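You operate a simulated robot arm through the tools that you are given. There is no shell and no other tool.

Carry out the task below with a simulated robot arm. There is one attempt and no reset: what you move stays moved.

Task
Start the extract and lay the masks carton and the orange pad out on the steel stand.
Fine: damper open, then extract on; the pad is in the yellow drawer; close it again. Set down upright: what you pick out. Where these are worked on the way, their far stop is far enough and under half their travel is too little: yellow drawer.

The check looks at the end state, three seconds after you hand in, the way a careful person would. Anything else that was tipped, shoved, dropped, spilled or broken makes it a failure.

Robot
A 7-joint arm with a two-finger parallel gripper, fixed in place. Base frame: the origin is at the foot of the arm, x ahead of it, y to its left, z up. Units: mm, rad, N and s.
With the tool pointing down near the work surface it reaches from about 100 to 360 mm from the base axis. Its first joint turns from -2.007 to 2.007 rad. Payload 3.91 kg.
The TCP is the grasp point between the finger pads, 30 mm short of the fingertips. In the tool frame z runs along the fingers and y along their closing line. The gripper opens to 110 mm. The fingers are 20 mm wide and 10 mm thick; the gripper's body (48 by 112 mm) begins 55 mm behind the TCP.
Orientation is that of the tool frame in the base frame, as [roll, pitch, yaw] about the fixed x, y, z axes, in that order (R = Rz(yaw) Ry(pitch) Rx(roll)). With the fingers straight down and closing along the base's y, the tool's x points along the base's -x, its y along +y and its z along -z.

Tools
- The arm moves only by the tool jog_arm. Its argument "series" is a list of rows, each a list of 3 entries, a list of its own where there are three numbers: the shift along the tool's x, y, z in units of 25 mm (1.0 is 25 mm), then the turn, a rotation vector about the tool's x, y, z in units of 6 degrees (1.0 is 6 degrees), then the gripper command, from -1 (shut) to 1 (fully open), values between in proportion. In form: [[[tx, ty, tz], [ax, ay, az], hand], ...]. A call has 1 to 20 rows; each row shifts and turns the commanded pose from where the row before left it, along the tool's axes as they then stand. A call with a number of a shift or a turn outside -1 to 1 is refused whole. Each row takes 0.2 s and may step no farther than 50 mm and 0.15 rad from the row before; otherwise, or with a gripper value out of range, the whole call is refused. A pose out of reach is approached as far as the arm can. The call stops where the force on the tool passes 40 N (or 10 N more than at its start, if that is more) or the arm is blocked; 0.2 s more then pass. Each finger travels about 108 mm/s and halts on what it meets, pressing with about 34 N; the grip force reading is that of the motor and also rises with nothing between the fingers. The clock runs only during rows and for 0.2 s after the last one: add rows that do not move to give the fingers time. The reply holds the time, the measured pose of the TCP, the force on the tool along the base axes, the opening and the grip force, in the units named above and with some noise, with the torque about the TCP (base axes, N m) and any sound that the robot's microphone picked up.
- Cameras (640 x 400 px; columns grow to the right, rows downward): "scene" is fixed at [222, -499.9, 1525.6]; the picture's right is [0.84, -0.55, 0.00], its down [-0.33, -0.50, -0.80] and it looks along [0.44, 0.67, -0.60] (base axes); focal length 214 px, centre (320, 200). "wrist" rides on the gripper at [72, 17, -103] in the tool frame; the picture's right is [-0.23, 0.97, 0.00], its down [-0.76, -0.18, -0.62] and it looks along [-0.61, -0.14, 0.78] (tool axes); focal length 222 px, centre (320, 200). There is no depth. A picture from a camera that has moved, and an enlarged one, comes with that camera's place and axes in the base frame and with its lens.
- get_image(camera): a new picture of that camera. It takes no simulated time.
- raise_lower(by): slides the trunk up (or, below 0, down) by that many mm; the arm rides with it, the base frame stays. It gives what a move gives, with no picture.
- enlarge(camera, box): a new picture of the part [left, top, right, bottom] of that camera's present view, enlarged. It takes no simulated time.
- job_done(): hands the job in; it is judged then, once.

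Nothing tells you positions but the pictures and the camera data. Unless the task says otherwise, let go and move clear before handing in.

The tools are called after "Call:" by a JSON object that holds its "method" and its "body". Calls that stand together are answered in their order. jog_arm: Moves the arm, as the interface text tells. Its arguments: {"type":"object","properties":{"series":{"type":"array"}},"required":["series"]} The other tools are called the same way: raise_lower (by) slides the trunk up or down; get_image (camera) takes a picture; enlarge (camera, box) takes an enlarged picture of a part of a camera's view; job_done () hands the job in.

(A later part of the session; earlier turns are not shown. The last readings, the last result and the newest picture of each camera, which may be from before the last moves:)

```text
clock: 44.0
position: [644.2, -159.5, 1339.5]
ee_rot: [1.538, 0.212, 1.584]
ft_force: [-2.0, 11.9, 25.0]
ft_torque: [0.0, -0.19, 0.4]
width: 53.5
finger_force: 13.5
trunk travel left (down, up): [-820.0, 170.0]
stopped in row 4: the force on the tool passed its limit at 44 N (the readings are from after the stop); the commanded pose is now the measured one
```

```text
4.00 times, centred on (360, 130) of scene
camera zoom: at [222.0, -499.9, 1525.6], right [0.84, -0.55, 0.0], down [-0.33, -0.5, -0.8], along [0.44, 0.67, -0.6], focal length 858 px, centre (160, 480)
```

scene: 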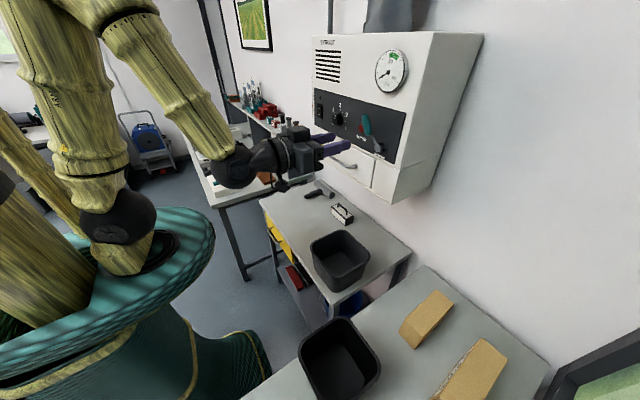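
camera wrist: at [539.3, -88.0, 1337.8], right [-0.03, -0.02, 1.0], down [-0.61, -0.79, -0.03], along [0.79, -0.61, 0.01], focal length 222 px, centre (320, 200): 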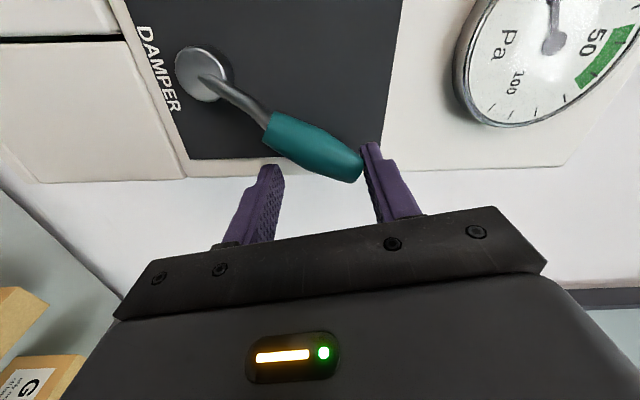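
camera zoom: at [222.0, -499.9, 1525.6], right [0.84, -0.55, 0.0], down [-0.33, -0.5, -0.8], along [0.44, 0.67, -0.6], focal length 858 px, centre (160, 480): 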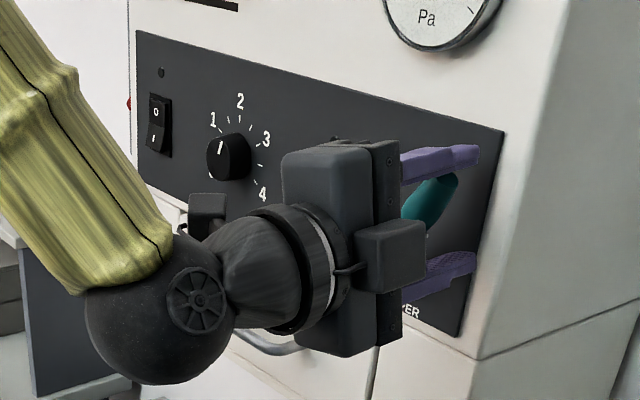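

The lever met a firm stop at about 32° right, mirroring its start position, so it has gone full travel. I'll open the fingers to release it and back straight out.

Call:
{"method": "jog_arm", "body": {"series": [[[0, 0.3, 0], [0, 0, 0], 0.15], [[0, 0, 0], [0, 0, 0], 0.15], [[0, 0, -1], [0, 0, 0], 0.15], [[0, 0, -1], [0, 0, 0], 0.15], [[0, 0, -1], [0, 0, 0], 0.15], [[0, 0, -1], [0, 0, 0], 0.15]]}}

Call:
{"method": "enlarge", "body": {"camera": "scene", "box": [300, 60, 420, 180]}}

Call:
{"method": "get_image", "body": {"camera": "wrist"}}

```text
clock: 45.4
position: [542.2, -164.6, 1338.7]
ee_rot: [1.556, 0.208, 1.58]
ft_force: [0.6, 0.7, 0.5]
ft_torque: [-0.02, 0.0, 0.0]
width: 63.4
finger_force: 0.0
trunk travel left (down, up): [-820.0, 170.0]
```

```text
3.33 times, centred on (360, 120) of scene
camera zoom: at [222.0, -499.9, 1525.6], right [0.84, -0.55, 0.0], down [-0.33, -0.5, -0.8], along [0.44, 0.67, -0.6], focal length 715 px, centre (187, 467)
```

zoom: 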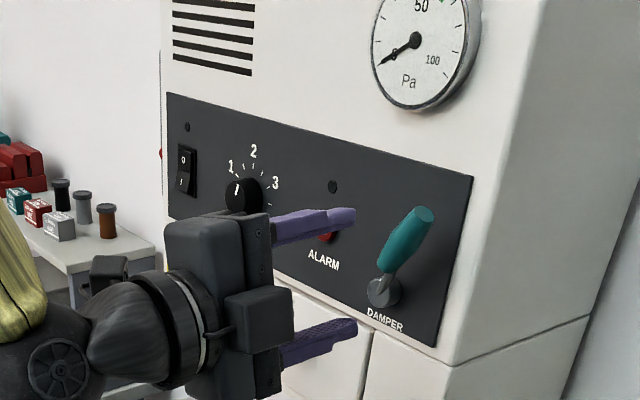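

```text
taken
camera wrist: at [439.8, -92.1, 1337.8], right [-0.02, -0.02, 1.0], down [-0.61, -0.79, -0.02], along [0.79, -0.61, 0.0], focal length 222 px, centre (320, 200)
```

wrist: 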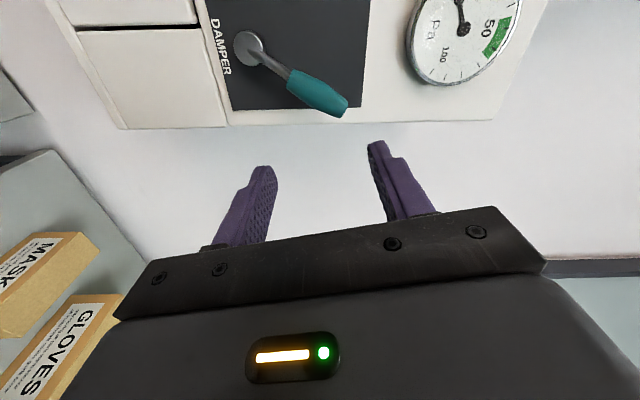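

The damper lever stayed over at the right. Next is the rocker at about (692, 222), whose I half is the lower one (z ≈ 1290). I'll close the fingers, level the roll and traverse left to it.

Call:
{"method": "jog_arm", "body": {"series": [[[0, 0, 0], [0, 0, 1], -1], [[0, 0, 0], [0, 0, 0.98], -1], [[1, 0, 0], [0, 0, 0], -1], [[1, 0, 0], [0, 0, 0], -1], [[1, 0, 0], [0, 0, 0], -1], [[1, 0, 0], [0, 0, 0], -1], [[1, 0, 0], [0, 0, 0], -1], [[1, 0, 0], [0, 0, 0], -1], [[1, 0, 0], [0, 0, 0], -1], [[1, 0, 0], [0, 0, 0], -1], [[1, 0, 0], [0, 0, 0], -1], [[1, 0, 0], [0, 0, 0], -1], [[1, 0, 0], [0, 0, 0], -1], [[1, 0, 0], [0, 0, 0], -1], [[1, 0, 0], [0, 0, 0], -1], [[1, -1, 0], [0, 0, 0], -1], [[1, -1, 0], [0, 0, 0], -1]]}}

Call:
{"method": "get_image", "body": {"camera": "wrist"}}

Call:
{"method": "get_image", "body": {"camera": "scene"}}

```text
clock: 49.0
position: [543.0, 212.3, 1287.9]
ee_rot: [1.554, 0.002, 1.582]
ft_force: [-0.7, 0.1, -0.3]
ft_torque: [-0.01, -0.01, 0.01]
width: 0.0
finger_force: 33.9
trunk travel left (down, up): [-820.0, 170.0]
```

```text
taken
camera wrist: at [438.3, 282.7, 1302.6], right [-0.01, -0.23, 0.97], down [-0.61, -0.77, -0.19], along [0.79, -0.6, -0.13], focal length 222 px, centre (320, 200)
```

wrist: 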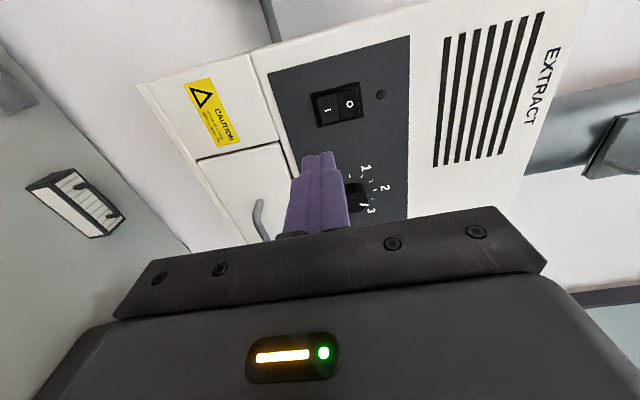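

```text
taken
```

scene: 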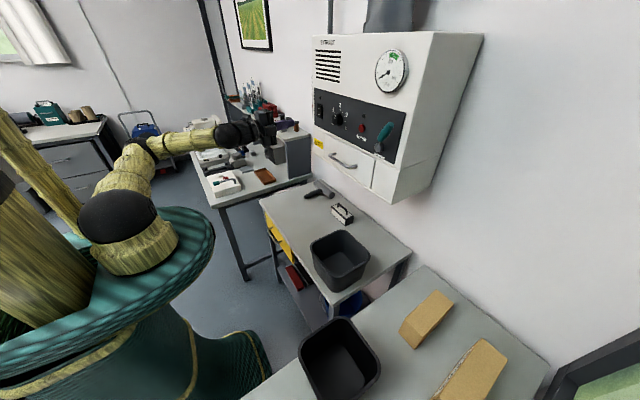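

The rocker's I half sits at about (y 214, z 1296), so I am nearly aligned. I'll advance to just short of it and check.

Call:
{"method": "jog_arm", "body": {"series": [[[0.1, 0.1, 1], [0, 0, 0], -1], [[0, 0, 1], [0, 0, 0], -1], [[0, 0, 1], [0, 0, 0], -1], [[0, 0, 0.8], [0, 0, 0], -1]]}}

Call:
{"method": "get_image", "body": {"camera": "wrist"}}

Call:
{"method": "enlarge", "body": {"camera": "scene", "box": [280, 70, 380, 150]}}

```text
clock: 50.0
position: [636.7, 215.1, 1290.6]
ee_rot: [1.557, 0.001, 1.581]
ft_force: [0.1, 0.4, -0.3]
ft_torque: [0.0, -0.02, 0.0]
width: 0.0
finger_force: 34.1
trunk travel left (down, up): [-820.0, 170.0]
```

```text
taken
camera wrist: at [533.7, 285.3, 1305.7], right [-0.01, -0.22, 0.97], down [-0.61, -0.77, -0.18], along [0.79, -0.6, -0.13], focal length 222 px, centre (320, 200)
```

wrist: 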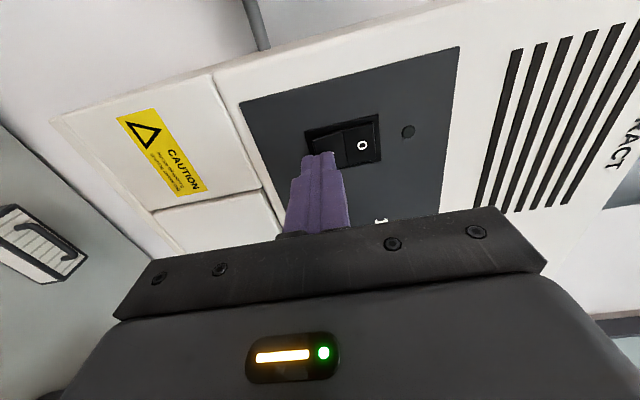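

```text
5.00 times, centred on (330, 110) of scene
camera zoom: at [222.0, -499.9, 1525.6], right [0.84, -0.55, 0.0], down [-0.33, -0.5, -0.8], along [0.44, 0.67, -0.6], focal length 1072 px, centre (270, 650)
```

zoom: 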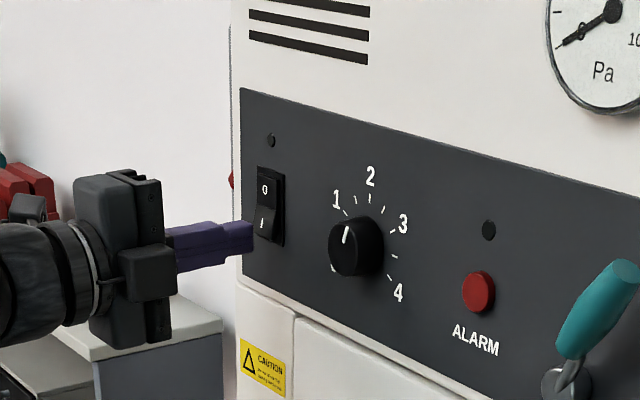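

The fingertip is lined up with the I half of the rocker. I'll press slowly.

Call:
{"method": "jog_arm", "body": {"series": [[[0, 0, 0.4], [0, 0, 0], -1], [[0, 0, 0.2], [0, 0, 0], -1], [[0, 0, 0.2], [0, 0, 0], -1], [[0, 0, 0.1], [0, 0, 0], -1], [[0, 0, 0.1], [0, 0, 0], -1]]}}

Call:
{"method": "enlarge", "body": {"camera": "scene", "box": [280, 70, 380, 150]}}

Call:
{"method": "get_image", "body": {"camera": "wrist"}}

```text
clock: 50.8
position: [650.8, 214.6, 1291.5]
ee_rot: [1.559, 0.006, 1.579]
ft_force: [-32.2, 0.3, -7.7]
ft_torque: [0.02, -0.1, -0.1]
width: 0.1
finger_force: 33.9
trunk travel left (down, up): [-820.0, 170.0]
stopped in row 4: the force on the tool passed its limit at 44 N (the readings are from after the stop); the commanded pose is now the measured one
```

```text
5.00 times, centred on (330, 110) of scene
camera zoom: at [222.0, -499.9, 1525.6], right [0.84, -0.55, 0.0], down [-0.33, -0.5, -0.8], along [0.44, 0.67, -0.6], focal length 1072 px, centre (270, 650)
```

zoom: 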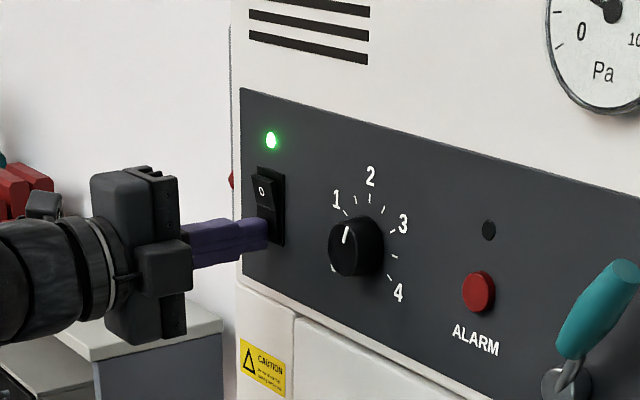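

```text
taken
camera wrist: at [546.9, 285.6, 1306.2], right [-0.01, -0.22, 0.98], down [-0.61, -0.77, -0.18], along [0.79, -0.6, -0.13], focal length 222 px, centre (320, 200)
```

wrist: 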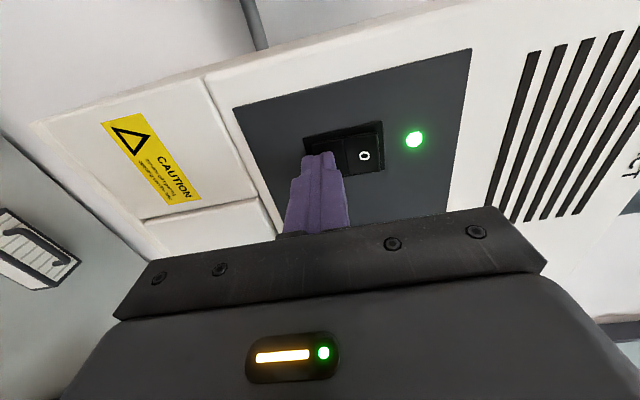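

The green light is on and the gauge needle has moved. I'll back off and check the gauge and the alarm.

Call:
{"method": "jog_arm", "body": {"series": [[[0, 0, -1], [0, 0, 0], -1], [[0, 0, -1], [0, 0, 0], -1], [[0, 0, -1], [0, 0, 0], -1], [[0, 0, -1], [0, 0, 0], -1], [[0, 0, 0], [0, 0, 0], -1], [[0, 0, 0], [0, 0, 0], -1], [[0, 0, 0], [0, 0, 0], -1]]}}

Call:
{"method": "enlarge", "body": {"camera": "scene", "box": [300, 30, 440, 170]}}

Call:
{"method": "get_image", "body": {"camera": "wrist"}}

```text
clock: 52.4
position: [556.2, 213.3, 1288.3]
ee_rot: [1.563, 0.005, 1.578]
ft_force: [0.1, 0.5, -0.3]
ft_torque: [0.0, 0.02, 0.0]
width: 0.0
finger_force: 34.1
trunk travel left (down, up): [-820.0, 170.0]
```

```text
2.86 times, centred on (370, 100) of scene
camera zoom: at [222.0, -499.9, 1525.6], right [0.84, -0.55, 0.0], down [-0.33, -0.5, -0.8], along [0.44, 0.67, -0.6], focal length 613 px, centre (177, 486)
```

zoom: 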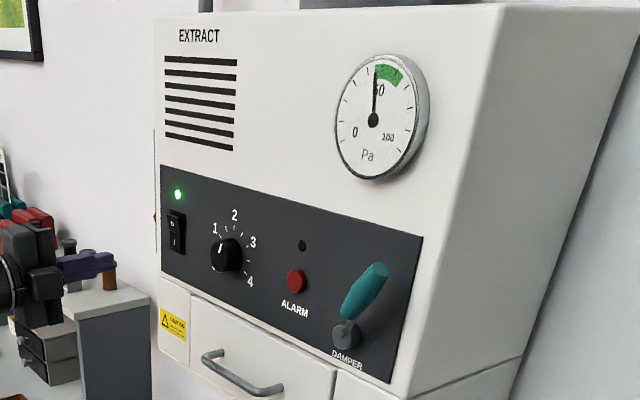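

```text
taken
camera wrist: at [452.3, 283.8, 1304.3], right [-0.01, -0.22, 0.97], down [-0.62, -0.77, -0.18], along [0.79, -0.6, -0.13], focal length 222 px, centre (320, 200)
```

wrist: 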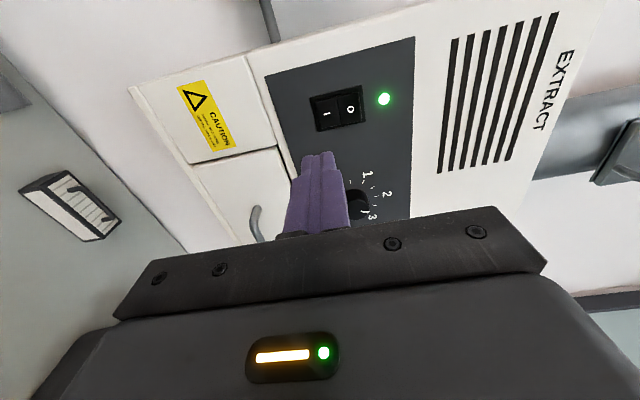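

The gauge reads about 50 Pa at the start of the green zone, the run light is green and the alarm is dark, so the damper is open and the extract is on. Now I'll pull back, tilt the tool 45° down and lower the trunk to inspect the yellow drawer.

Call:
{"method": "jog_arm", "body": {"series": [[[0, 0, -0.9], [1, 0, 0], -1], [[0, 0, -0.9], [1, 0, 0], -1], [[0, 0, -0.9], [1, 0, 0], -1], [[0, 0, -0.9], [1, 0, 0], -1], [[0, 0, -0.9], [1, 0, 0], -1], [[0, 0, -0.9], [1, 0, 0], -1], [[0, 0, -0.9], [1, 0, 0], 1], [[0, 0, 0], [0.5, 0, 0], 1]]}}

Call:
{"method": "raise_lower", "body": {"by": -350}}

Call:
{"method": "get_image", "body": {"camera": "wrist"}}

Call:
{"method": "get_image", "body": {"camera": "scene"}}

```text
clock: 54.2
position: [416.0, 202.0, 1334.1]
ee_rot: [2.34, 0.016, 1.545]
ft_force: [0.1, -0.2, -0.3]
ft_torque: [-0.03, 0.0, 0.01]
width: 110.1
finger_force: 0.1
trunk travel left (down, up): [-820.0, 170.0]
```

```text
clock: 57.6
position: [416.1, 201.0, 983.6]
ee_rot: [2.346, 0.009, 1.543]
ft_force: [-0.6, -0.4, 0.2]
ft_torque: [-0.02, 0.02, 0.01]
width: 110.0
finger_force: 0.1
trunk travel left (down, up): [-470.0, 520.0]
```

```text
taken
camera wrist: at [356.1, 274.5, 1066.9], right [0.68, -0.24, 0.7], down [-0.59, -0.74, 0.32], along [0.44, -0.62, -0.64], focal length 222 px, centre (320, 200)
```

wrist: 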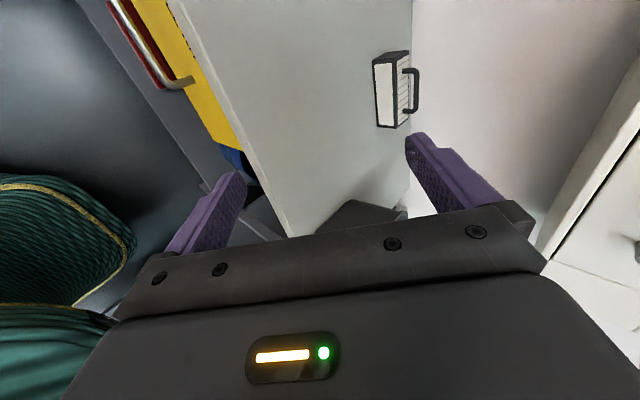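

```text
taken
```

scene: 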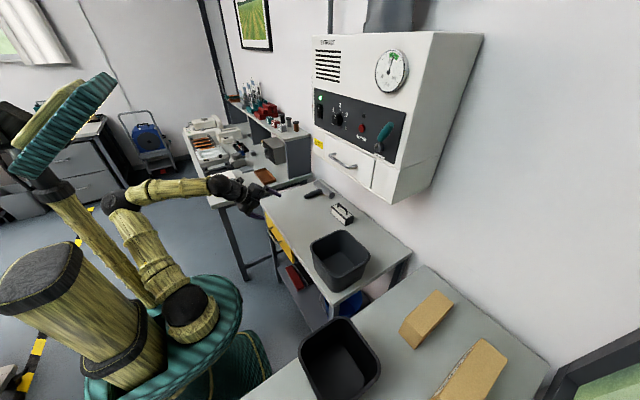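

I can see the right end of the drawer handle. I'll move back and to the left so the camera faces the drawer front.

Call:
{"method": "jog_arm", "body": {"series": [[[0.927, -0.94, -0.16], [0, 0, 0], 1], [[0.927, -0.94, -0.16], [0, 0, 0], 1], [[0.927, -0.94, -0.16], [0, 0, 0], 1], [[0.927, -0.94, -0.16], [0, 0, 0], 1], [[0.927, -0.94, -0.16], [0, 0, 0], 1], [[0.927, -0.94, -0.16], [0, 0, 0], 1]]}}

Call:
{"method": "get_image", "body": {"camera": "wrist"}}

Call:
{"method": "enlarge", "body": {"camera": "scene", "box": [180, 140, 360, 320]}}

```text
clock: 59.2
position: [315.7, 333.3, 899.9]
ee_rot: [2.358, -0.006, 1.508]
ft_force: [0.0, -0.5, 0.7]
ft_torque: [-0.04, 0.0, 0.04]
width: 110.1
finger_force: 0.1
trunk travel left (down, up): [-470.0, 520.0]
stopped in row 6: the arm was blocked; the commanded pose is now the measured one
```

```text
taken
camera wrist: at [260.4, 408.8, 984.3], right [0.67, -0.28, 0.69], down [-0.61, -0.73, 0.31], along [0.41, -0.63, -0.66], focal length 222 px, centre (320, 200)
```

wrist: 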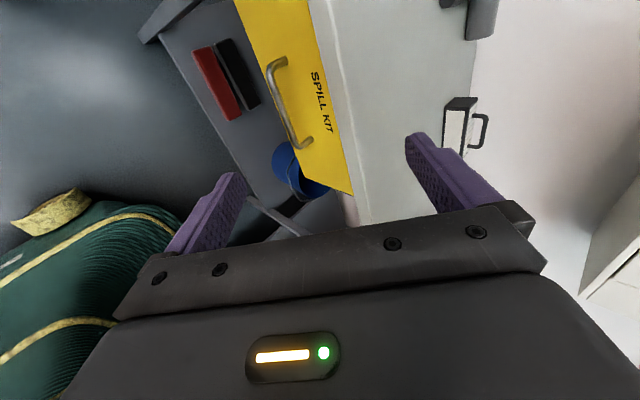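

```text
2.22 times, centred on (270, 230) of scene
camera zoom: at [222.0, -499.9, 1525.6], right [0.84, -0.55, 0.0], down [-0.33, -0.5, -0.8], along [0.44, 0.67, -0.6], focal length 477 px, centre (431, 133)
```

zoom: 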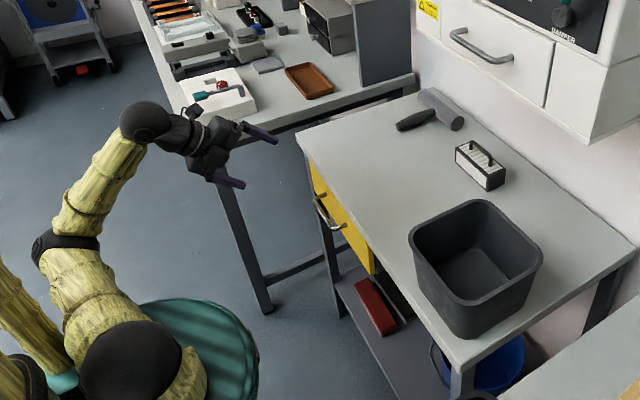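

The drawer is labelled SPILL KIT, and its handle spans roughly y 240 to 372 at z ≈ 685. I'll zoom in to measure the handle's stand-off.

Call:
{"method": "enlarge", "body": {"camera": "wrist", "box": [200, 0, 380, 200]}}

Call:
{"method": "enlarge", "body": {"camera": "scene", "box": [250, 195, 310, 275]}}

```text
2.00 times, centred on (290, 100) of wrist
camera zoom: at [260.4, 408.8, 984.3], right [0.67, -0.28, 0.69], down [-0.61, -0.73, 0.31], along [0.41, -0.63, -0.66], focal length 444 px, centre (380, 400)
```

zoom: 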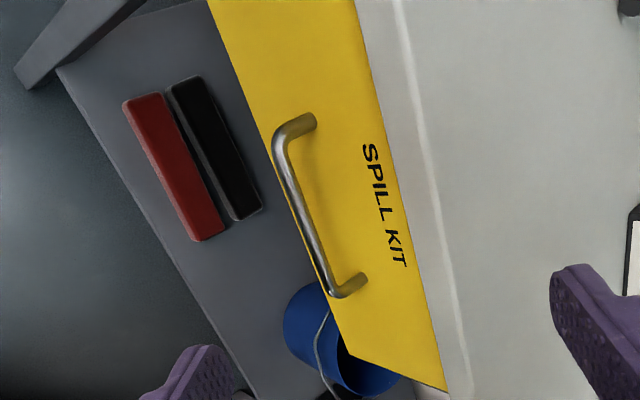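

```text
5.00 times, centred on (280, 235) of scene
camera zoom: at [222.0, -499.9, 1525.6], right [0.84, -0.55, 0.0], down [-0.33, -0.5, -0.8], along [0.44, 0.67, -0.6], focal length 1072 px, centre (520, 25)
```

zoom: 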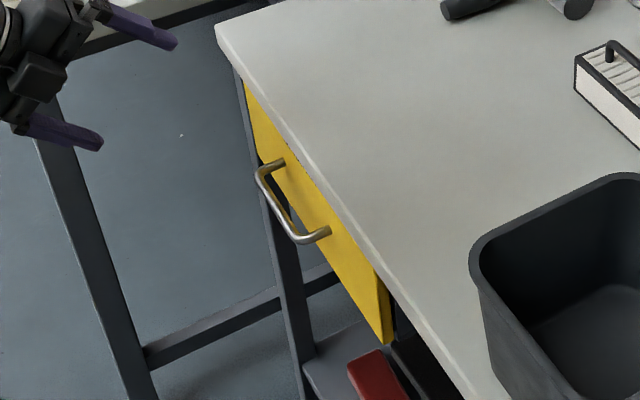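

The bar is at about x 446, z 685, y 255 to 362, standing off roughly 28 mm from the front at x 474. Before gripping, I'll test how close to the base this tilted pose can be pulled.

Call:
{"method": "jog_arm", "body": {"series": [[[-1, 0, 0], [0, 0, 0], -0.4], [[0, -0.7, -0.7], [0, 0, 0], -0.4], [[0, -0.7, -0.7], [0, 0, 0], -0.4], [[0, -0.7, -0.7], [0, 0, 0], -0.4]]}}

Call:
{"method": "get_image", "body": {"camera": "scene"}}

```text
clock: 60.4
position: [272.0, 298.0, 900.9]
ee_rot: [2.371, -0.02, 1.433]
ft_force: [-0.6, -0.2, 0.5]
ft_torque: [0.0, 0.03, 0.0]
width: 33.0
finger_force: 0.1
out of reach, approached as far as the arm can: row 4
trunk travel left (down, up): [-470.0, 520.0]
stopped in row 4: the arm was blocked; the commanded pose is now the measured one
```

```text
taken
```

scene: 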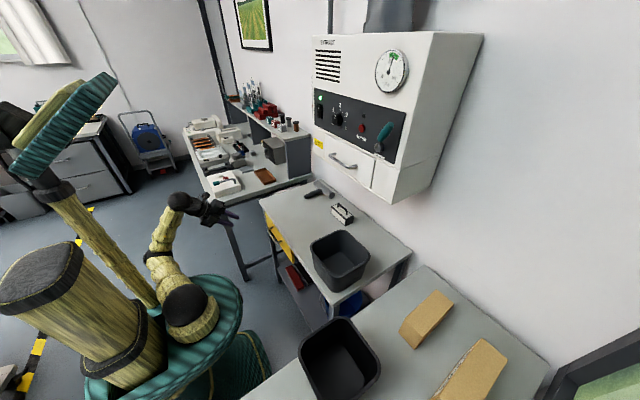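

At 45° the inner limit is about x 270. A steeper tool should come in closer, so I'll rotate to about 15° off vertical and test pulling in further.

Call:
{"method": "jog_arm", "body": {"series": [[[0, 0, 0], [1, 0.46, -0.46], -0.4], [[0, 0, 0], [1, 0.46, -0.46], -0.4], [[0, 0, 0], [1, 0, 0], -0.4], [[0, 0, 0], [1, 0, 0], -0.4], [[0, 0, 0], [1, 0, 0], -0.4], [[0, -0.966, -0.26], [0, 0, 0], -0.4], [[0, -0.966, -0.26], [0, 0, 0], -0.4], [[0, -0.966, -0.26], [0, 0, 0], -0.4]]}}

Call:
{"method": "get_image", "body": {"camera": "scene"}}

```text
clock: 62.2
position: [228.2, 282.9, 904.8]
ee_rot: [2.899, -0.047, 1.495]
ft_force: [1.0, 0.3, -0.1]
ft_torque: [-0.03, -0.03, -0.01]
width: 33.1
finger_force: 0.0
out of reach, approached as far as the arm can: row 8
trunk travel left (down, up): [-470.0, 520.0]
```

```text
taken
```

scene: 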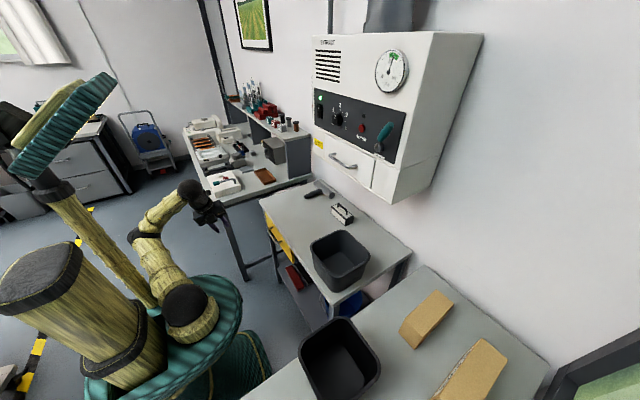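

The elbow is nearly fully folded here. Carrying the trunk lower with the arm reaching up should unfold it, so I'll raise the tool 150 mm relative to the trunk and test the pull-in again.

Call:
{"method": "jog_arm", "body": {"series": [[[0, 0.24, -0.97], [0, 0, 0], -0.4], [[0, 0.24, -0.97], [0, 0, 0], -0.4], [[0, 0.24, -0.97], [0, 0, 0], -0.4], [[0, 0.24, -0.97], [0, 0, 0], -0.4], [[0, 0.24, -0.97], [0, 0, 0], -0.4], [[0, 0.24, -0.97], [0, 0, 0], -0.4], [[1, 0, 0], [0, 0, -0.7], -0.4], [[0, -0.966, -0.26], [0, 0, 0], -0.4], [[0, -0.966, -0.26], [0, 0, 0], -0.4]]}}

Call:
{"method": "get_image", "body": {"camera": "scene"}}

```text
clock: 64.2
position: [239.5, 281.9, 1042.4]
ee_rot: [2.897, -0.024, 1.573]
ft_force: [0.0, -0.4, -0.1]
ft_torque: [0.02, -0.01, 0.03]
width: 33.1
finger_force: 0.0
out of reach, approached as far as the arm can: row 4, 5, 6, 7, 8, 9
trunk travel left (down, up): [-470.0, 520.0]
```

```text
taken
```

scene: 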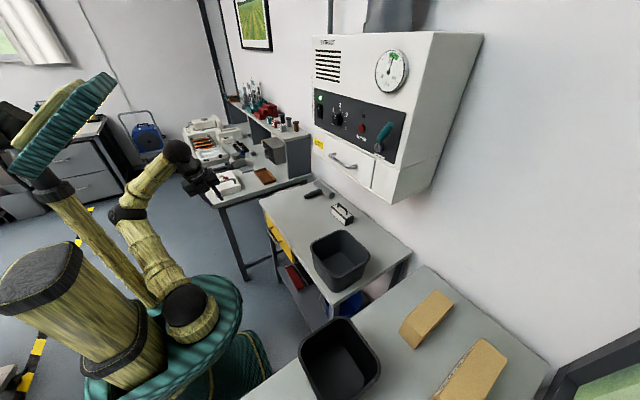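

The limit is still there, so height above the shoulder doesn't help. The arm seems to come in closer when the tool is below the shoulder, so I'll lower the tool to drawer height with the trunk where it is.

Call:
{"method": "jog_arm", "body": {"series": [[[0, -0.24, 0.97], [0, 0, 0], -0.4], [[0, -0.24, 0.97], [0, 0, 0], -0.4], [[0, -0.24, 0.97], [0, 0, 0], -0.4], [[0, -0.24, 0.97], [0, 0, 0], -0.4], [[0, -0.24, 0.97], [0, 0, 0], -0.4], [[0, -0.24, 0.97], [0, 0, 0], -0.4], [[0, -0.24, 0.97], [0, 0, 0], -0.4], [[0, -0.24, 0.97], [0, 0, 0], -0.4], [[0, -0.24, 0.97], [0, 0, 0], -0.4]]}}

Call:
{"method": "get_image", "body": {"camera": "scene"}}

```text
clock: 66.2
position: [241.5, 288.3, 820.3]
ee_rot: [2.894, -0.028, 1.574]
ft_force: [-0.2, 0.1, -0.9]
ft_torque: [0.01, -0.01, 0.01]
width: 33.1
finger_force: 0.0
trunk travel left (down, up): [-470.0, 520.0]
```

```text
taken
```

scene: 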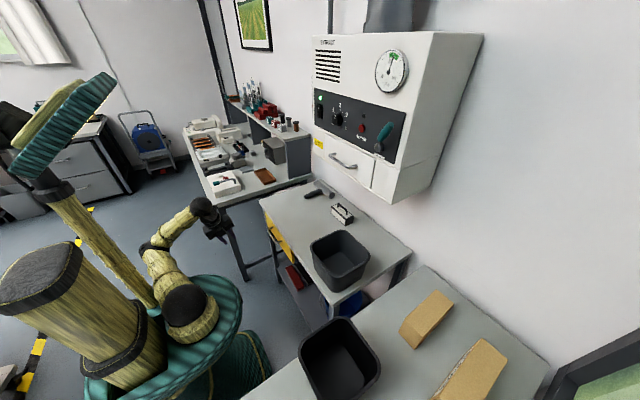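

No limit came up on the way down. I'll continue to drawer height and then test moving in.

Call:
{"method": "jog_arm", "body": {"series": [[[0, -0.24, 0.97], [0, 0, 0], -0.4], [[0, -0.24, 0.97], [0, 0, 0], -0.4], [[0, -0.24, 0.97], [0, 0, 0], -0.4], [[0, -0.24, 0.97], [0, 0, 0], -0.4], [[0, -0.24, 0.97], [0, 0, 0], -0.4], [[0, -0.966, -0.26], [0, 0, 0], -0.4], [[0, -0.966, -0.26], [0, 0, 0], -0.4]]}}

Call:
{"method": "get_image", "body": {"camera": "scene"}}

Call:
{"method": "get_image", "body": {"camera": "wrist"}}

```text
clock: 67.4
position: [261.9, 306.2, 753.2]
ee_rot: [2.927, -0.179, 1.576]
ft_force: [-0.1, 0.5, 0.0]
ft_torque: [-0.01, 0.01, 0.01]
width: 33.0
finger_force: 0.1
out of reach, approached as far as the arm can: row 1, 2, 3, 4, 5
trunk travel left (down, up): [-470.0, 520.0]
stopped in row 5: the arm was blocked; the commanded pose is now the measured one
```

```text
taken
```

scene: 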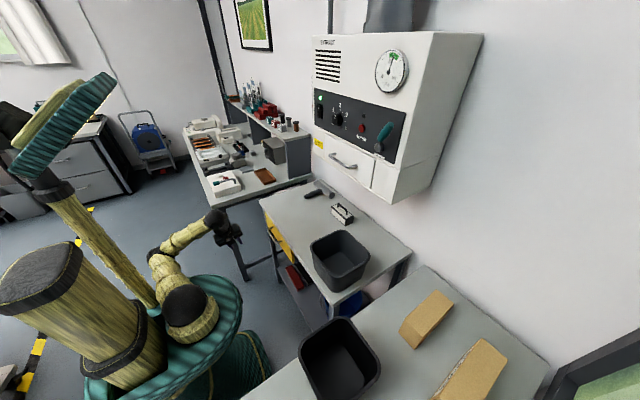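

```text
taken
camera wrist: at [256.5, 357.6, 868.0], right [0.95, -0.26, 0.16], down [-0.3, -0.85, 0.43], along [0.03, -0.45, -0.89], focal length 222 px, centre (320, 200)
```

wrist: 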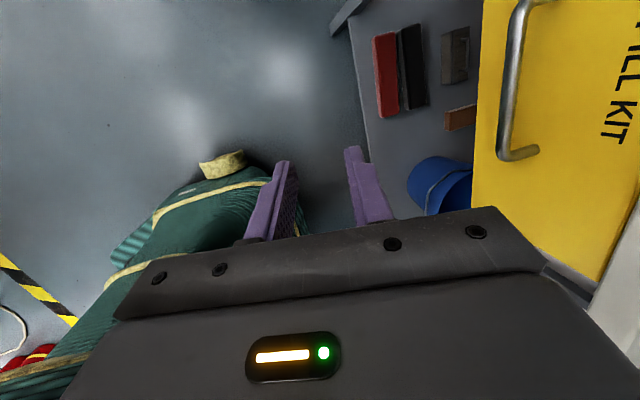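

The elbow is folded to its limit here because the wrist is too close to the shoulder. I'll raise the trunk 280 mm and reach down instead.

Call:
{"method": "raise_lower", "body": {"by": 280}}

Call:
{"method": "jog_arm", "body": {"series": [[[0, -0.21, 0.98], [0, 0, 0], -0.4], [[0, -0.21, 0.98], [0, 0, 0], -0.4], [[0, -0.21, 0.98], [0, 0, 0], -0.4], [[0, -0.21, 0.98], [0, 0, 0], -0.4], [[0, -0.21, 0.98], [0, 0, 0], -0.4], [[0, -0.21, 0.98], [0, 0, 0], -0.4], [[0, -0.21, 0.98], [0, 0, 0], -0.4], [[0, -0.21, 0.98], [0, 0, 0], -0.4], [[0, -0.21, 0.98], [0, 0, 0], -0.4], [[0, -0.21, 0.98], [0, 0, 0], -0.4]]}}

Call:
{"method": "get_image", "body": {"camera": "scene"}}

```text
clock: 70.2
position: [261.2, 306.7, 1032.3]
ee_rot: [2.93, -0.179, 1.573]
ft_force: [0.0, 0.1, -0.2]
ft_torque: [-0.02, -0.01, -0.03]
width: 33.3
finger_force: 0.0
trunk travel left (down, up): [-750.0, 240.0]
```

```text
clock: 71.0
position: [270.1, 342.8, 1009.0]
ee_rot: [3.008, -0.371, 1.499]
ft_force: [0.0, -0.9, 0.9]
ft_torque: [0.0, 0.0, -0.03]
width: 32.8
finger_force: 0.0
out of reach, approached as far as the arm can: row 4
trunk travel left (down, up): [-750.0, 240.0]
stopped in row 4: the arm was blocked; the commanded pose is now the measured one
```

```text
taken
```

scene: 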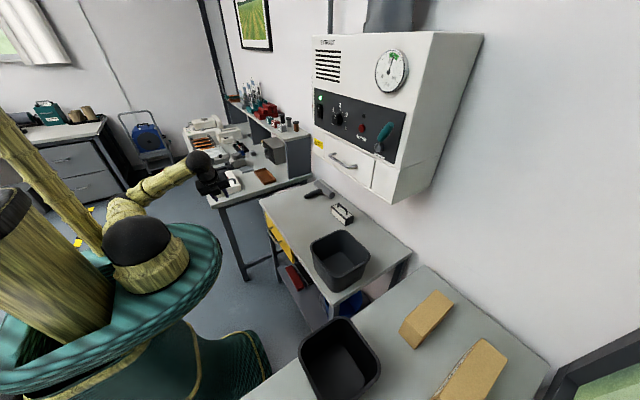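

The arm has to unfold outward before it can go down. I'll move out toward x ≈ 400 while straightening the orientation, then descend in front of the bench edge.

Call:
{"method": "jog_arm", "body": {"series": [[[-0.3, 1, -0.3], [-0.26, -0.88, -0.12], -0.4], [[-0.3, 1, -0.3], [-0.26, -0.88, -0.12], -0.4], [[-0.3, 1, 0], [-0.26, -0.88, -0.12], -0.4], [[-0.3, 1, 0], [-0.26, -0.88, -0.12], -0.4], [[0, 1, 0], [0, 0, 0], -0.4]]}}

Call:
{"method": "get_image", "body": {"camera": "scene"}}

```text
clock: 72.2
position: [388.7, 294.0, 1036.7]
ee_rot: [2.902, 0.008, 1.483]
ft_force: [0.9, -0.3, -0.3]
ft_torque: [0.0, 0.0, -0.01]
width: 33.1
finger_force: 0.1
trunk travel left (down, up): [-750.0, 240.0]
```

```text
taken
```

scene: 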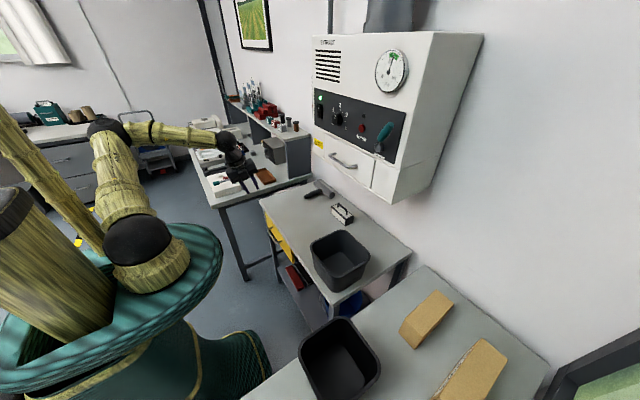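

The elbow is up and the arm has unfolded. I'll straighten the yaw and go down to just above handle height in front of the drawer.

Call:
{"method": "jog_arm", "body": {"series": [[[0.5, -0.24, 0.97], [0, 0.2, -0.81], -0.4], [[0, -0.24, 0.97], [0, 0, 0], -0.4], [[0, -0.24, 0.97], [0, 0, 0], -0.4], [[0, -0.24, 0.97], [0, 0, 0], -0.4], [[0, -0.24, 0.97], [0, 0, 0], -0.4], [[0, -0.24, 0.97], [0, 0, 0], -0.4], [[0, -0.24, 0.97], [0, 0, 0], -0.4], [[0, -0.24, 0.97], [0, 0, 0], -0.4], [[0, -0.24, 0.97], [0, 0, 0], -0.4], [[0, -0.24, 0.97], [0, 0, 0], -0.4], [[0, -0.24, 0.97], [0, 0, 0], -0.4]]}}

Call:
{"method": "get_image", "body": {"camera": "scene"}}

Call:
{"method": "get_image", "body": {"camera": "wrist"}}

```text
clock: 74.6
position: [386.0, 308.6, 762.9]
ee_rot: [2.901, 0.007, 1.57]
ft_force: [0.8, 0.4, 0.6]
ft_torque: [-0.05, 0.01, -0.01]
width: 33.1
finger_force: 0.0
trunk travel left (down, up): [-750.0, 240.0]
```

```text
taken
```

scene: 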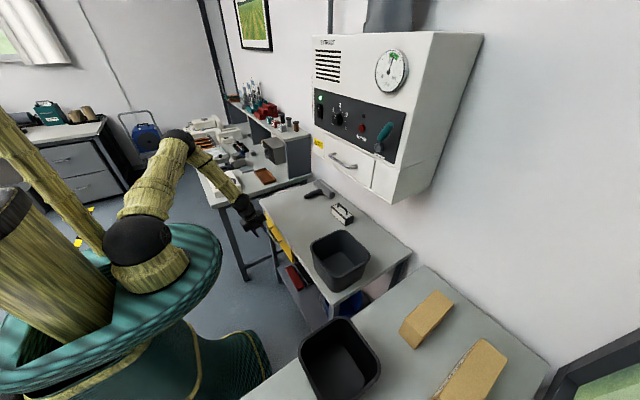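

```text
taken
camera wrist: at [378.5, 381.6, 866.6], right [0.95, -0.23, 0.23], down [-0.32, -0.76, 0.57], along [0.05, -0.61, -0.79], focal length 222 px, centre (320, 200)
```

wrist: 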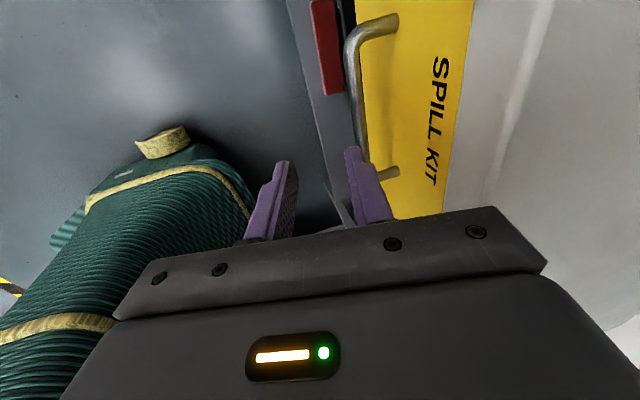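

This configuration looks good. I'll do a dry run of the pull to x ≈ 200 and back before touching the handle.

Call:
{"method": "jog_arm", "body": {"series": [[[0, -0.97, -0.24], [0, 0, 0], -0.4], [[0, -0.97, -0.24], [0, 0, 0], -0.4], [[0, -0.97, -0.24], [0, 0, 0], -0.4], [[0, -0.97, -0.24], [0, 0, 0], -0.4], [[0, -0.97, -0.24], [0, 0, 0], -0.4], [[0, -0.97, -0.24], [0, 0, 0], -0.4], [[0, -0.97, -0.24], [0, 0, 0], -0.4], [[0, -0.97, -0.24], [0, 0, 0], -0.4]]}}

Call:
{"method": "get_image", "body": {"camera": "wrist"}}

```text
clock: 76.4
position: [188.1, 305.7, 765.2]
ee_rot: [2.901, 0.006, 1.567]
ft_force: [0.2, -0.1, 0.5]
ft_torque: [-0.05, 0.01, -0.01]
width: 33.1
finger_force: 0.0
trunk travel left (down, up): [-750.0, 240.0]
```

```text
taken
camera wrist: at [179.4, 378.8, 869.0], right [0.94, -0.23, 0.23], down [-0.32, -0.76, 0.57], along [0.05, -0.61, -0.79], focal length 222 px, centre (320, 200)
```

wrist: 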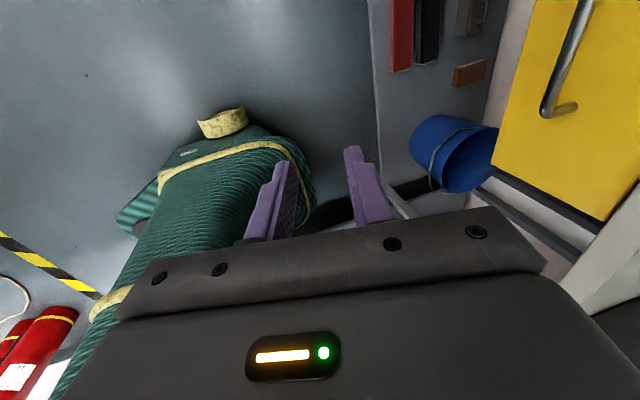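

The handle measures out at x ≈ 447, z ≈ 685, and the pull-in path is reachable. I'll set the tilt to about 44° for gripping and check that it is also reachable here.

Call:
{"method": "jog_arm", "body": {"series": [[[0, 0, 0], [-1, 0, 0], -0.4], [[0, 0, 0], [-1, 0, 0], -0.4], [[0, 0, 0], [-1, 0, 0], -0.4], [[0, 0, 0], [-1, 0, 0], -0.4], [[0, 0, 0], [-1, 0, 0], -0.4], [[0, 0, 0], [0, 0, 0], -0.4]]}}

```text
clock: 78.0
position: [325.9, 344.9, 769.6]
ee_rot: [2.395, -0.001, 1.487]
ft_force: [-0.5, 0.3, -0.4]
ft_torque: [0.01, 0.01, -0.01]
width: 32.7
finger_force: 0.0
out of reach, approached as far as the arm can: row 3, 4, 5
trunk travel left (down, up): [-750.0, 240.0]
stopped in row 6: the arm was blocked; the commanded pose is now the measured one
```

At that tilt it can't come in close, but about 30° from vertical works for both ends. I'll set 30° and go to a pre-grasp point above and in front of the bar.

Call:
{"method": "jog_arm", "body": {"series": [[[0, 0, 0], [1, 0.27, -0.3], -0.5], [[0, 0, 0], [1, 0.27, -0.29], -0.5], [[0, 0, 0], [0.13, 0, 0], -0.5], [[-0.49, 0.83, 0.72], [0, 0, 0], -0.5], [[-0.49, 0.83, 0.72], [0, 0, 0], -0.5], [[-0.49, 0.83, 0.72], [0, 0, 0], -0.5], [[0, 0, 0], [0, 0, 0], -0.5]]}}

Call:
{"method": "get_image", "body": {"camera": "wrist"}}

Call:
{"method": "enlarge", "body": {"camera": "scene", "box": [210, 170, 330, 280]}}

```text
clock: 79.6
position: [404.5, 306.8, 751.4]
ee_rot: [2.617, -0.012, 1.574]
ft_force: [-0.3, -0.9, 0.5]
ft_torque: [0.02, 0.0, -0.04]
width: 27.4
finger_force: 0.0
trunk travel left (down, up): [-750.0, 240.0]
```

```text
taken
camera wrist: at [368.0, 378.2, 850.5], right [0.84, -0.23, 0.48], down [-0.46, -0.77, 0.44], along [0.27, -0.6, -0.75], focal length 222 px, centre (320, 200)
```

wrist: 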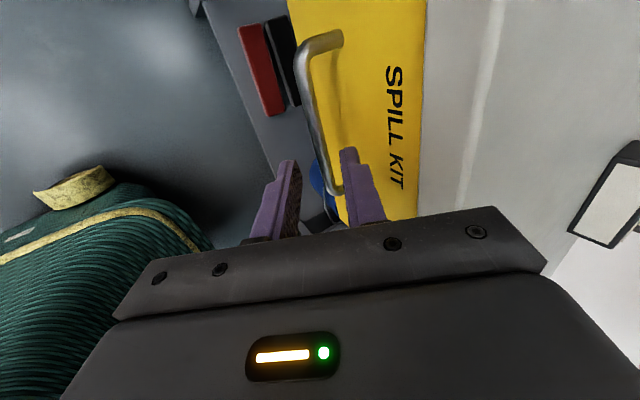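

```text
3.64 times, centred on (270, 225) of scene
camera zoom: at [222.0, -499.9, 1525.6], right [0.84, -0.55, 0.0], down [-0.33, -0.5, -0.8], along [0.44, 0.67, -0.6], focal length 780 px, centre (502, 109)
```

zoom: 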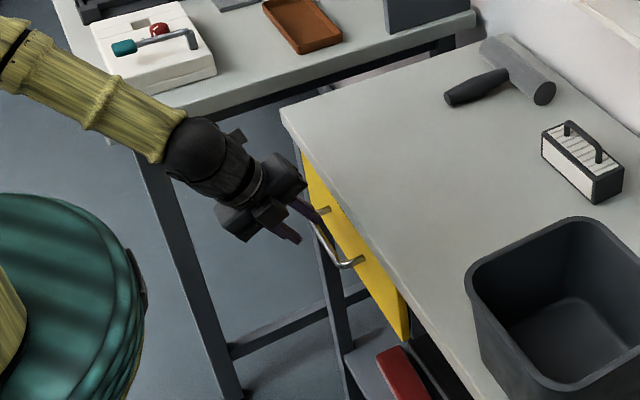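

The bar lines up between the fingertips. I'll slide in about 58 mm along the finger axis.

Call:
{"method": "jog_arm", "body": {"series": [[[0, 0.1, 0.9], [0, 0, 0], -0.5], [[0, 0, 0.8], [0, 0, 0], -0.5], [[0, 0, 0.6], [0, 0, 0], -0.5]]}}

Call:
{"method": "get_image", "body": {"camera": "wrist"}}

Call:
{"method": "enlarge", "body": {"camera": "scene", "box": [210, 170, 330, 280]}}

```text
clock: 80.4
position: [435.8, 309.1, 703.9]
ee_rot: [2.62, -0.008, 1.576]
ft_force: [-0.4, -0.3, -0.3]
ft_torque: [0.01, -0.02, -0.01]
width: 27.3
finger_force: 0.1
trunk travel left (down, up): [-750.0, 240.0]
```

```text
taken
camera wrist: at [399.2, 380.6, 800.9], right [0.84, -0.23, 0.48], down [-0.46, -0.77, 0.44], along [0.27, -0.6, -0.75], focal length 222 px, centre (320, 200)
```

wrist: 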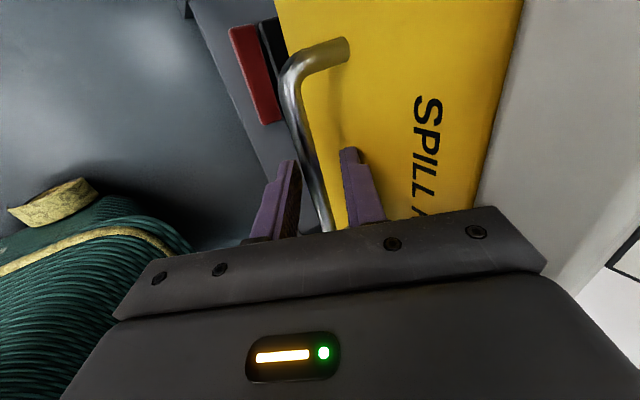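

```text
3.64 times, centred on (270, 225) of scene
camera zoom: at [222.0, -499.9, 1525.6], right [0.84, -0.55, 0.0], down [-0.33, -0.5, -0.8], along [0.44, 0.67, -0.6], focal length 780 px, centre (502, 109)
```

zoom: 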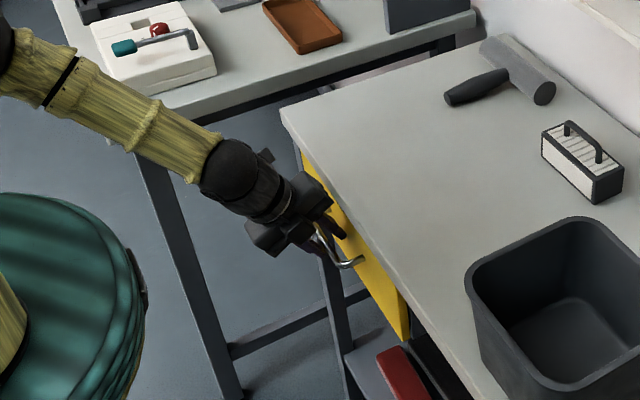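

The bar is between the fingers. I'll close on it and check the grip.

Call:
{"method": "jog_arm", "body": {"series": [[[0, 0, 0], [0, 0, 0], -1], [[0, 0, 0], [0, 0, 0], -1], [[0, 0, 0], [0, 0, 0], -1]]}}

Call:
{"method": "get_image", "body": {"camera": "wrist"}}

```text
clock: 81.2
position: [435.5, 309.3, 701.8]
ee_rot: [2.62, -0.009, 1.576]
ft_force: [-18.8, -4.8, -15.9]
ft_torque: [0.16, 0.31, 0.73]
width: 10.8
finger_force: 44.4
trunk travel left (down, up): [-750.0, 240.0]
```

```text
taken
camera wrist: at [397.1, 380.6, 799.8], right [0.85, -0.23, 0.48], down [-0.46, -0.77, 0.45], along [0.27, -0.6, -0.75], focal length 222 px, centre (320, 200)
```

wrist: 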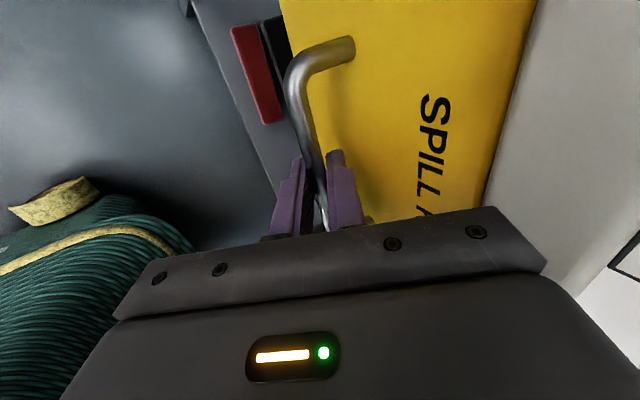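

I have a firm grip on the 11 mm bar. I'll start pulling straight back.

Call:
{"method": "jog_arm", "body": {"series": [[[0, -0.35, -0.2], [0, 0, 0], -1], [[0, -0.52, -0.3], [0, 0, 0], -1], [[0, -0.52, -0.3], [0, 0, 0], -1], [[0, -0.52, -0.3], [0, 0, 0], -1], [[0, -0.52, -0.3], [0, 0, 0], -1]]}}

Call:
{"method": "get_image", "body": {"camera": "wrist"}}

Call:
{"method": "get_image", "body": {"camera": "scene"}}

```text
clock: 82.4
position: [365.6, 309.6, 702.4]
ee_rot: [2.622, -0.008, 1.573]
ft_force: [-0.9, -2.4, -28.1]
ft_torque: [-0.87, 0.11, 0.23]
width: 10.4
finger_force: 45.1
trunk travel left (down, up): [-750.0, 240.0]
```

```text
taken
camera wrist: at [329.1, 380.7, 799.9], right [0.85, -0.23, 0.48], down [-0.46, -0.77, 0.45], along [0.27, -0.6, -0.75], focal length 222 px, centre (320, 200)
```

wrist: 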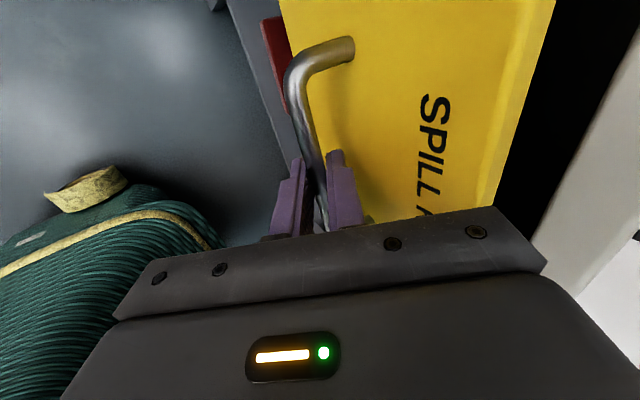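

```text
taken
```

scene: 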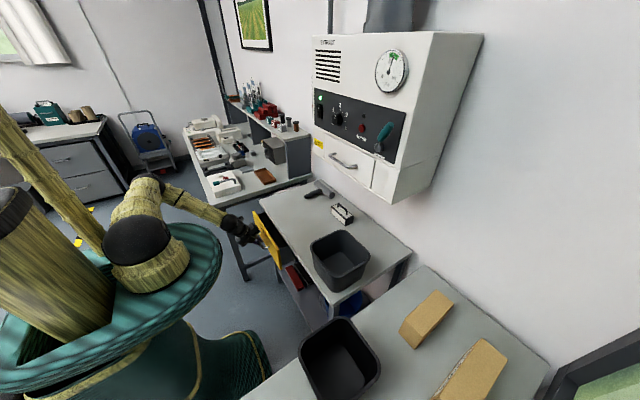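

The drawer is opening. I'll ease off the vertical load slightly and keep pulling.

Call:
{"method": "jog_arm", "body": {"series": [[[0, -0.04, 0.07], [0, 0, 0], -1], [[0, -0.52, -0.3], [0, 0, 0], -1], [[0, -0.52, -0.3], [0, 0, 0], -1], [[0, -0.52, -0.3], [0, 0, 0], -1], [[0, -0.52, -0.3], [0, 0, 0], -1], [[0, -0.52, -0.3], [0, 0, 0], -1]]}}

Call:
{"method": "get_image", "body": {"camera": "wrist"}}

Call:
{"method": "get_image", "body": {"camera": "scene"}}

```text
clock: 83.8
position: [291.0, 310.0, 701.4]
ee_rot: [2.621, -0.012, 1.577]
ft_force: [-1.7, 2.6, -9.7]
ft_torque: [-1.18, -0.03, 0.12]
width: 10.9
finger_force: 45.1
trunk travel left (down, up): [-750.0, 240.0]
```

```text
taken
camera wrist: at [253.8, 380.4, 800.0], right [0.84, -0.23, 0.48], down [-0.46, -0.77, 0.44], along [0.27, -0.6, -0.76], focal length 222 px, centre (320, 200)
```

wrist: 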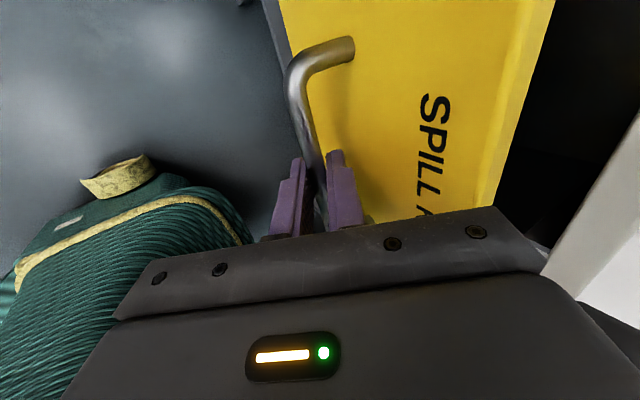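

```text
taken
```

scene: 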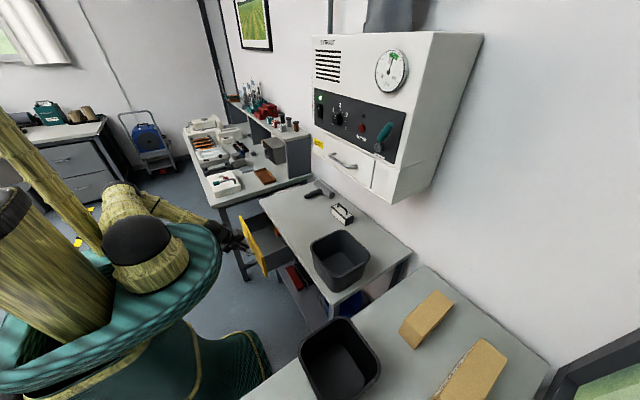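

It is about 145 mm open. I'll keep pulling until it reaches its stop.

Call:
{"method": "jog_arm", "body": {"series": [[[0, -0.52, -0.3], [0, 0, 0], -1], [[0, -0.52, -0.3], [0, 0, 0], -1], [[0, -0.52, -0.3], [0, 0, 0], -1], [[0, -0.52, -0.3], [0, 0, 0], -1]]}}

Call:
{"method": "enlarge", "body": {"camera": "scene", "box": [200, 170, 340, 300]}}

```text
clock: 84.5
position: [279.8, 308.0, 702.3]
ee_rot: [2.616, -0.029, 1.541]
ft_force: [1.5, 8.9, -3.0]
ft_torque: [0.45, 0.02, 1.48]
width: 11.4
finger_force: 45.6
trunk travel left (down, up): [-750.0, 240.0]
stopped in row 3: the force on the tool passed its limit at 44 N (the readings are from after the stop); the commanded pose is now the measured one
```

```text
3.08 times, centred on (270, 235) of scene
camera zoom: at [222.0, -499.9, 1525.6], right [0.84, -0.55, 0.0], down [-0.33, -0.5, -0.8], along [0.44, 0.67, -0.6], focal length 660 px, centre (474, 92)
```

zoom: 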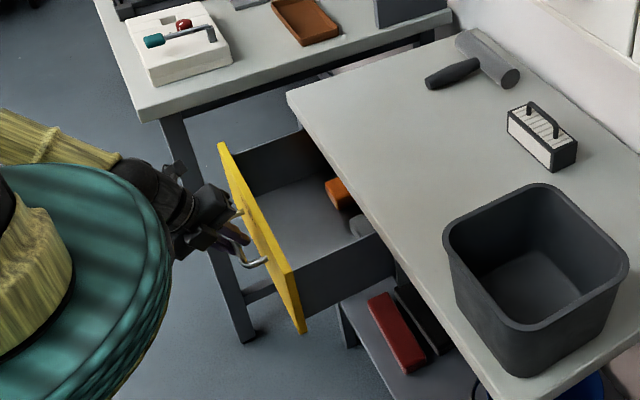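

It stopped at about 156 mm with a clear force rise, and the orange pad is visible inside. I'll give one more gentle pull to confirm it is the stop.

Call:
{"method": "jog_arm", "body": {"series": [[[0, -0.2, -0.12], [0, 0, 0], -1], [[0, -0.3, -0.18], [0, 0, 0], -1], [[0, -0.3, -0.18], [0, 0, 0], -1]]}}

```text
clock: 85.1
position: [280.3, 305.3, 701.8]
ee_rot: [2.611, -0.038, 1.513]
ft_force: [-0.4, 7.3, -2.0]
ft_torque: [0.75, 0.06, 1.57]
width: 12.3
finger_force: 44.5
trunk travel left (down, up): [-750.0, 240.0]
stopped in row 3: the force on the tool passed its limit at 44 N (the readings are from after the stop); the commanded pose is now the measured one
```

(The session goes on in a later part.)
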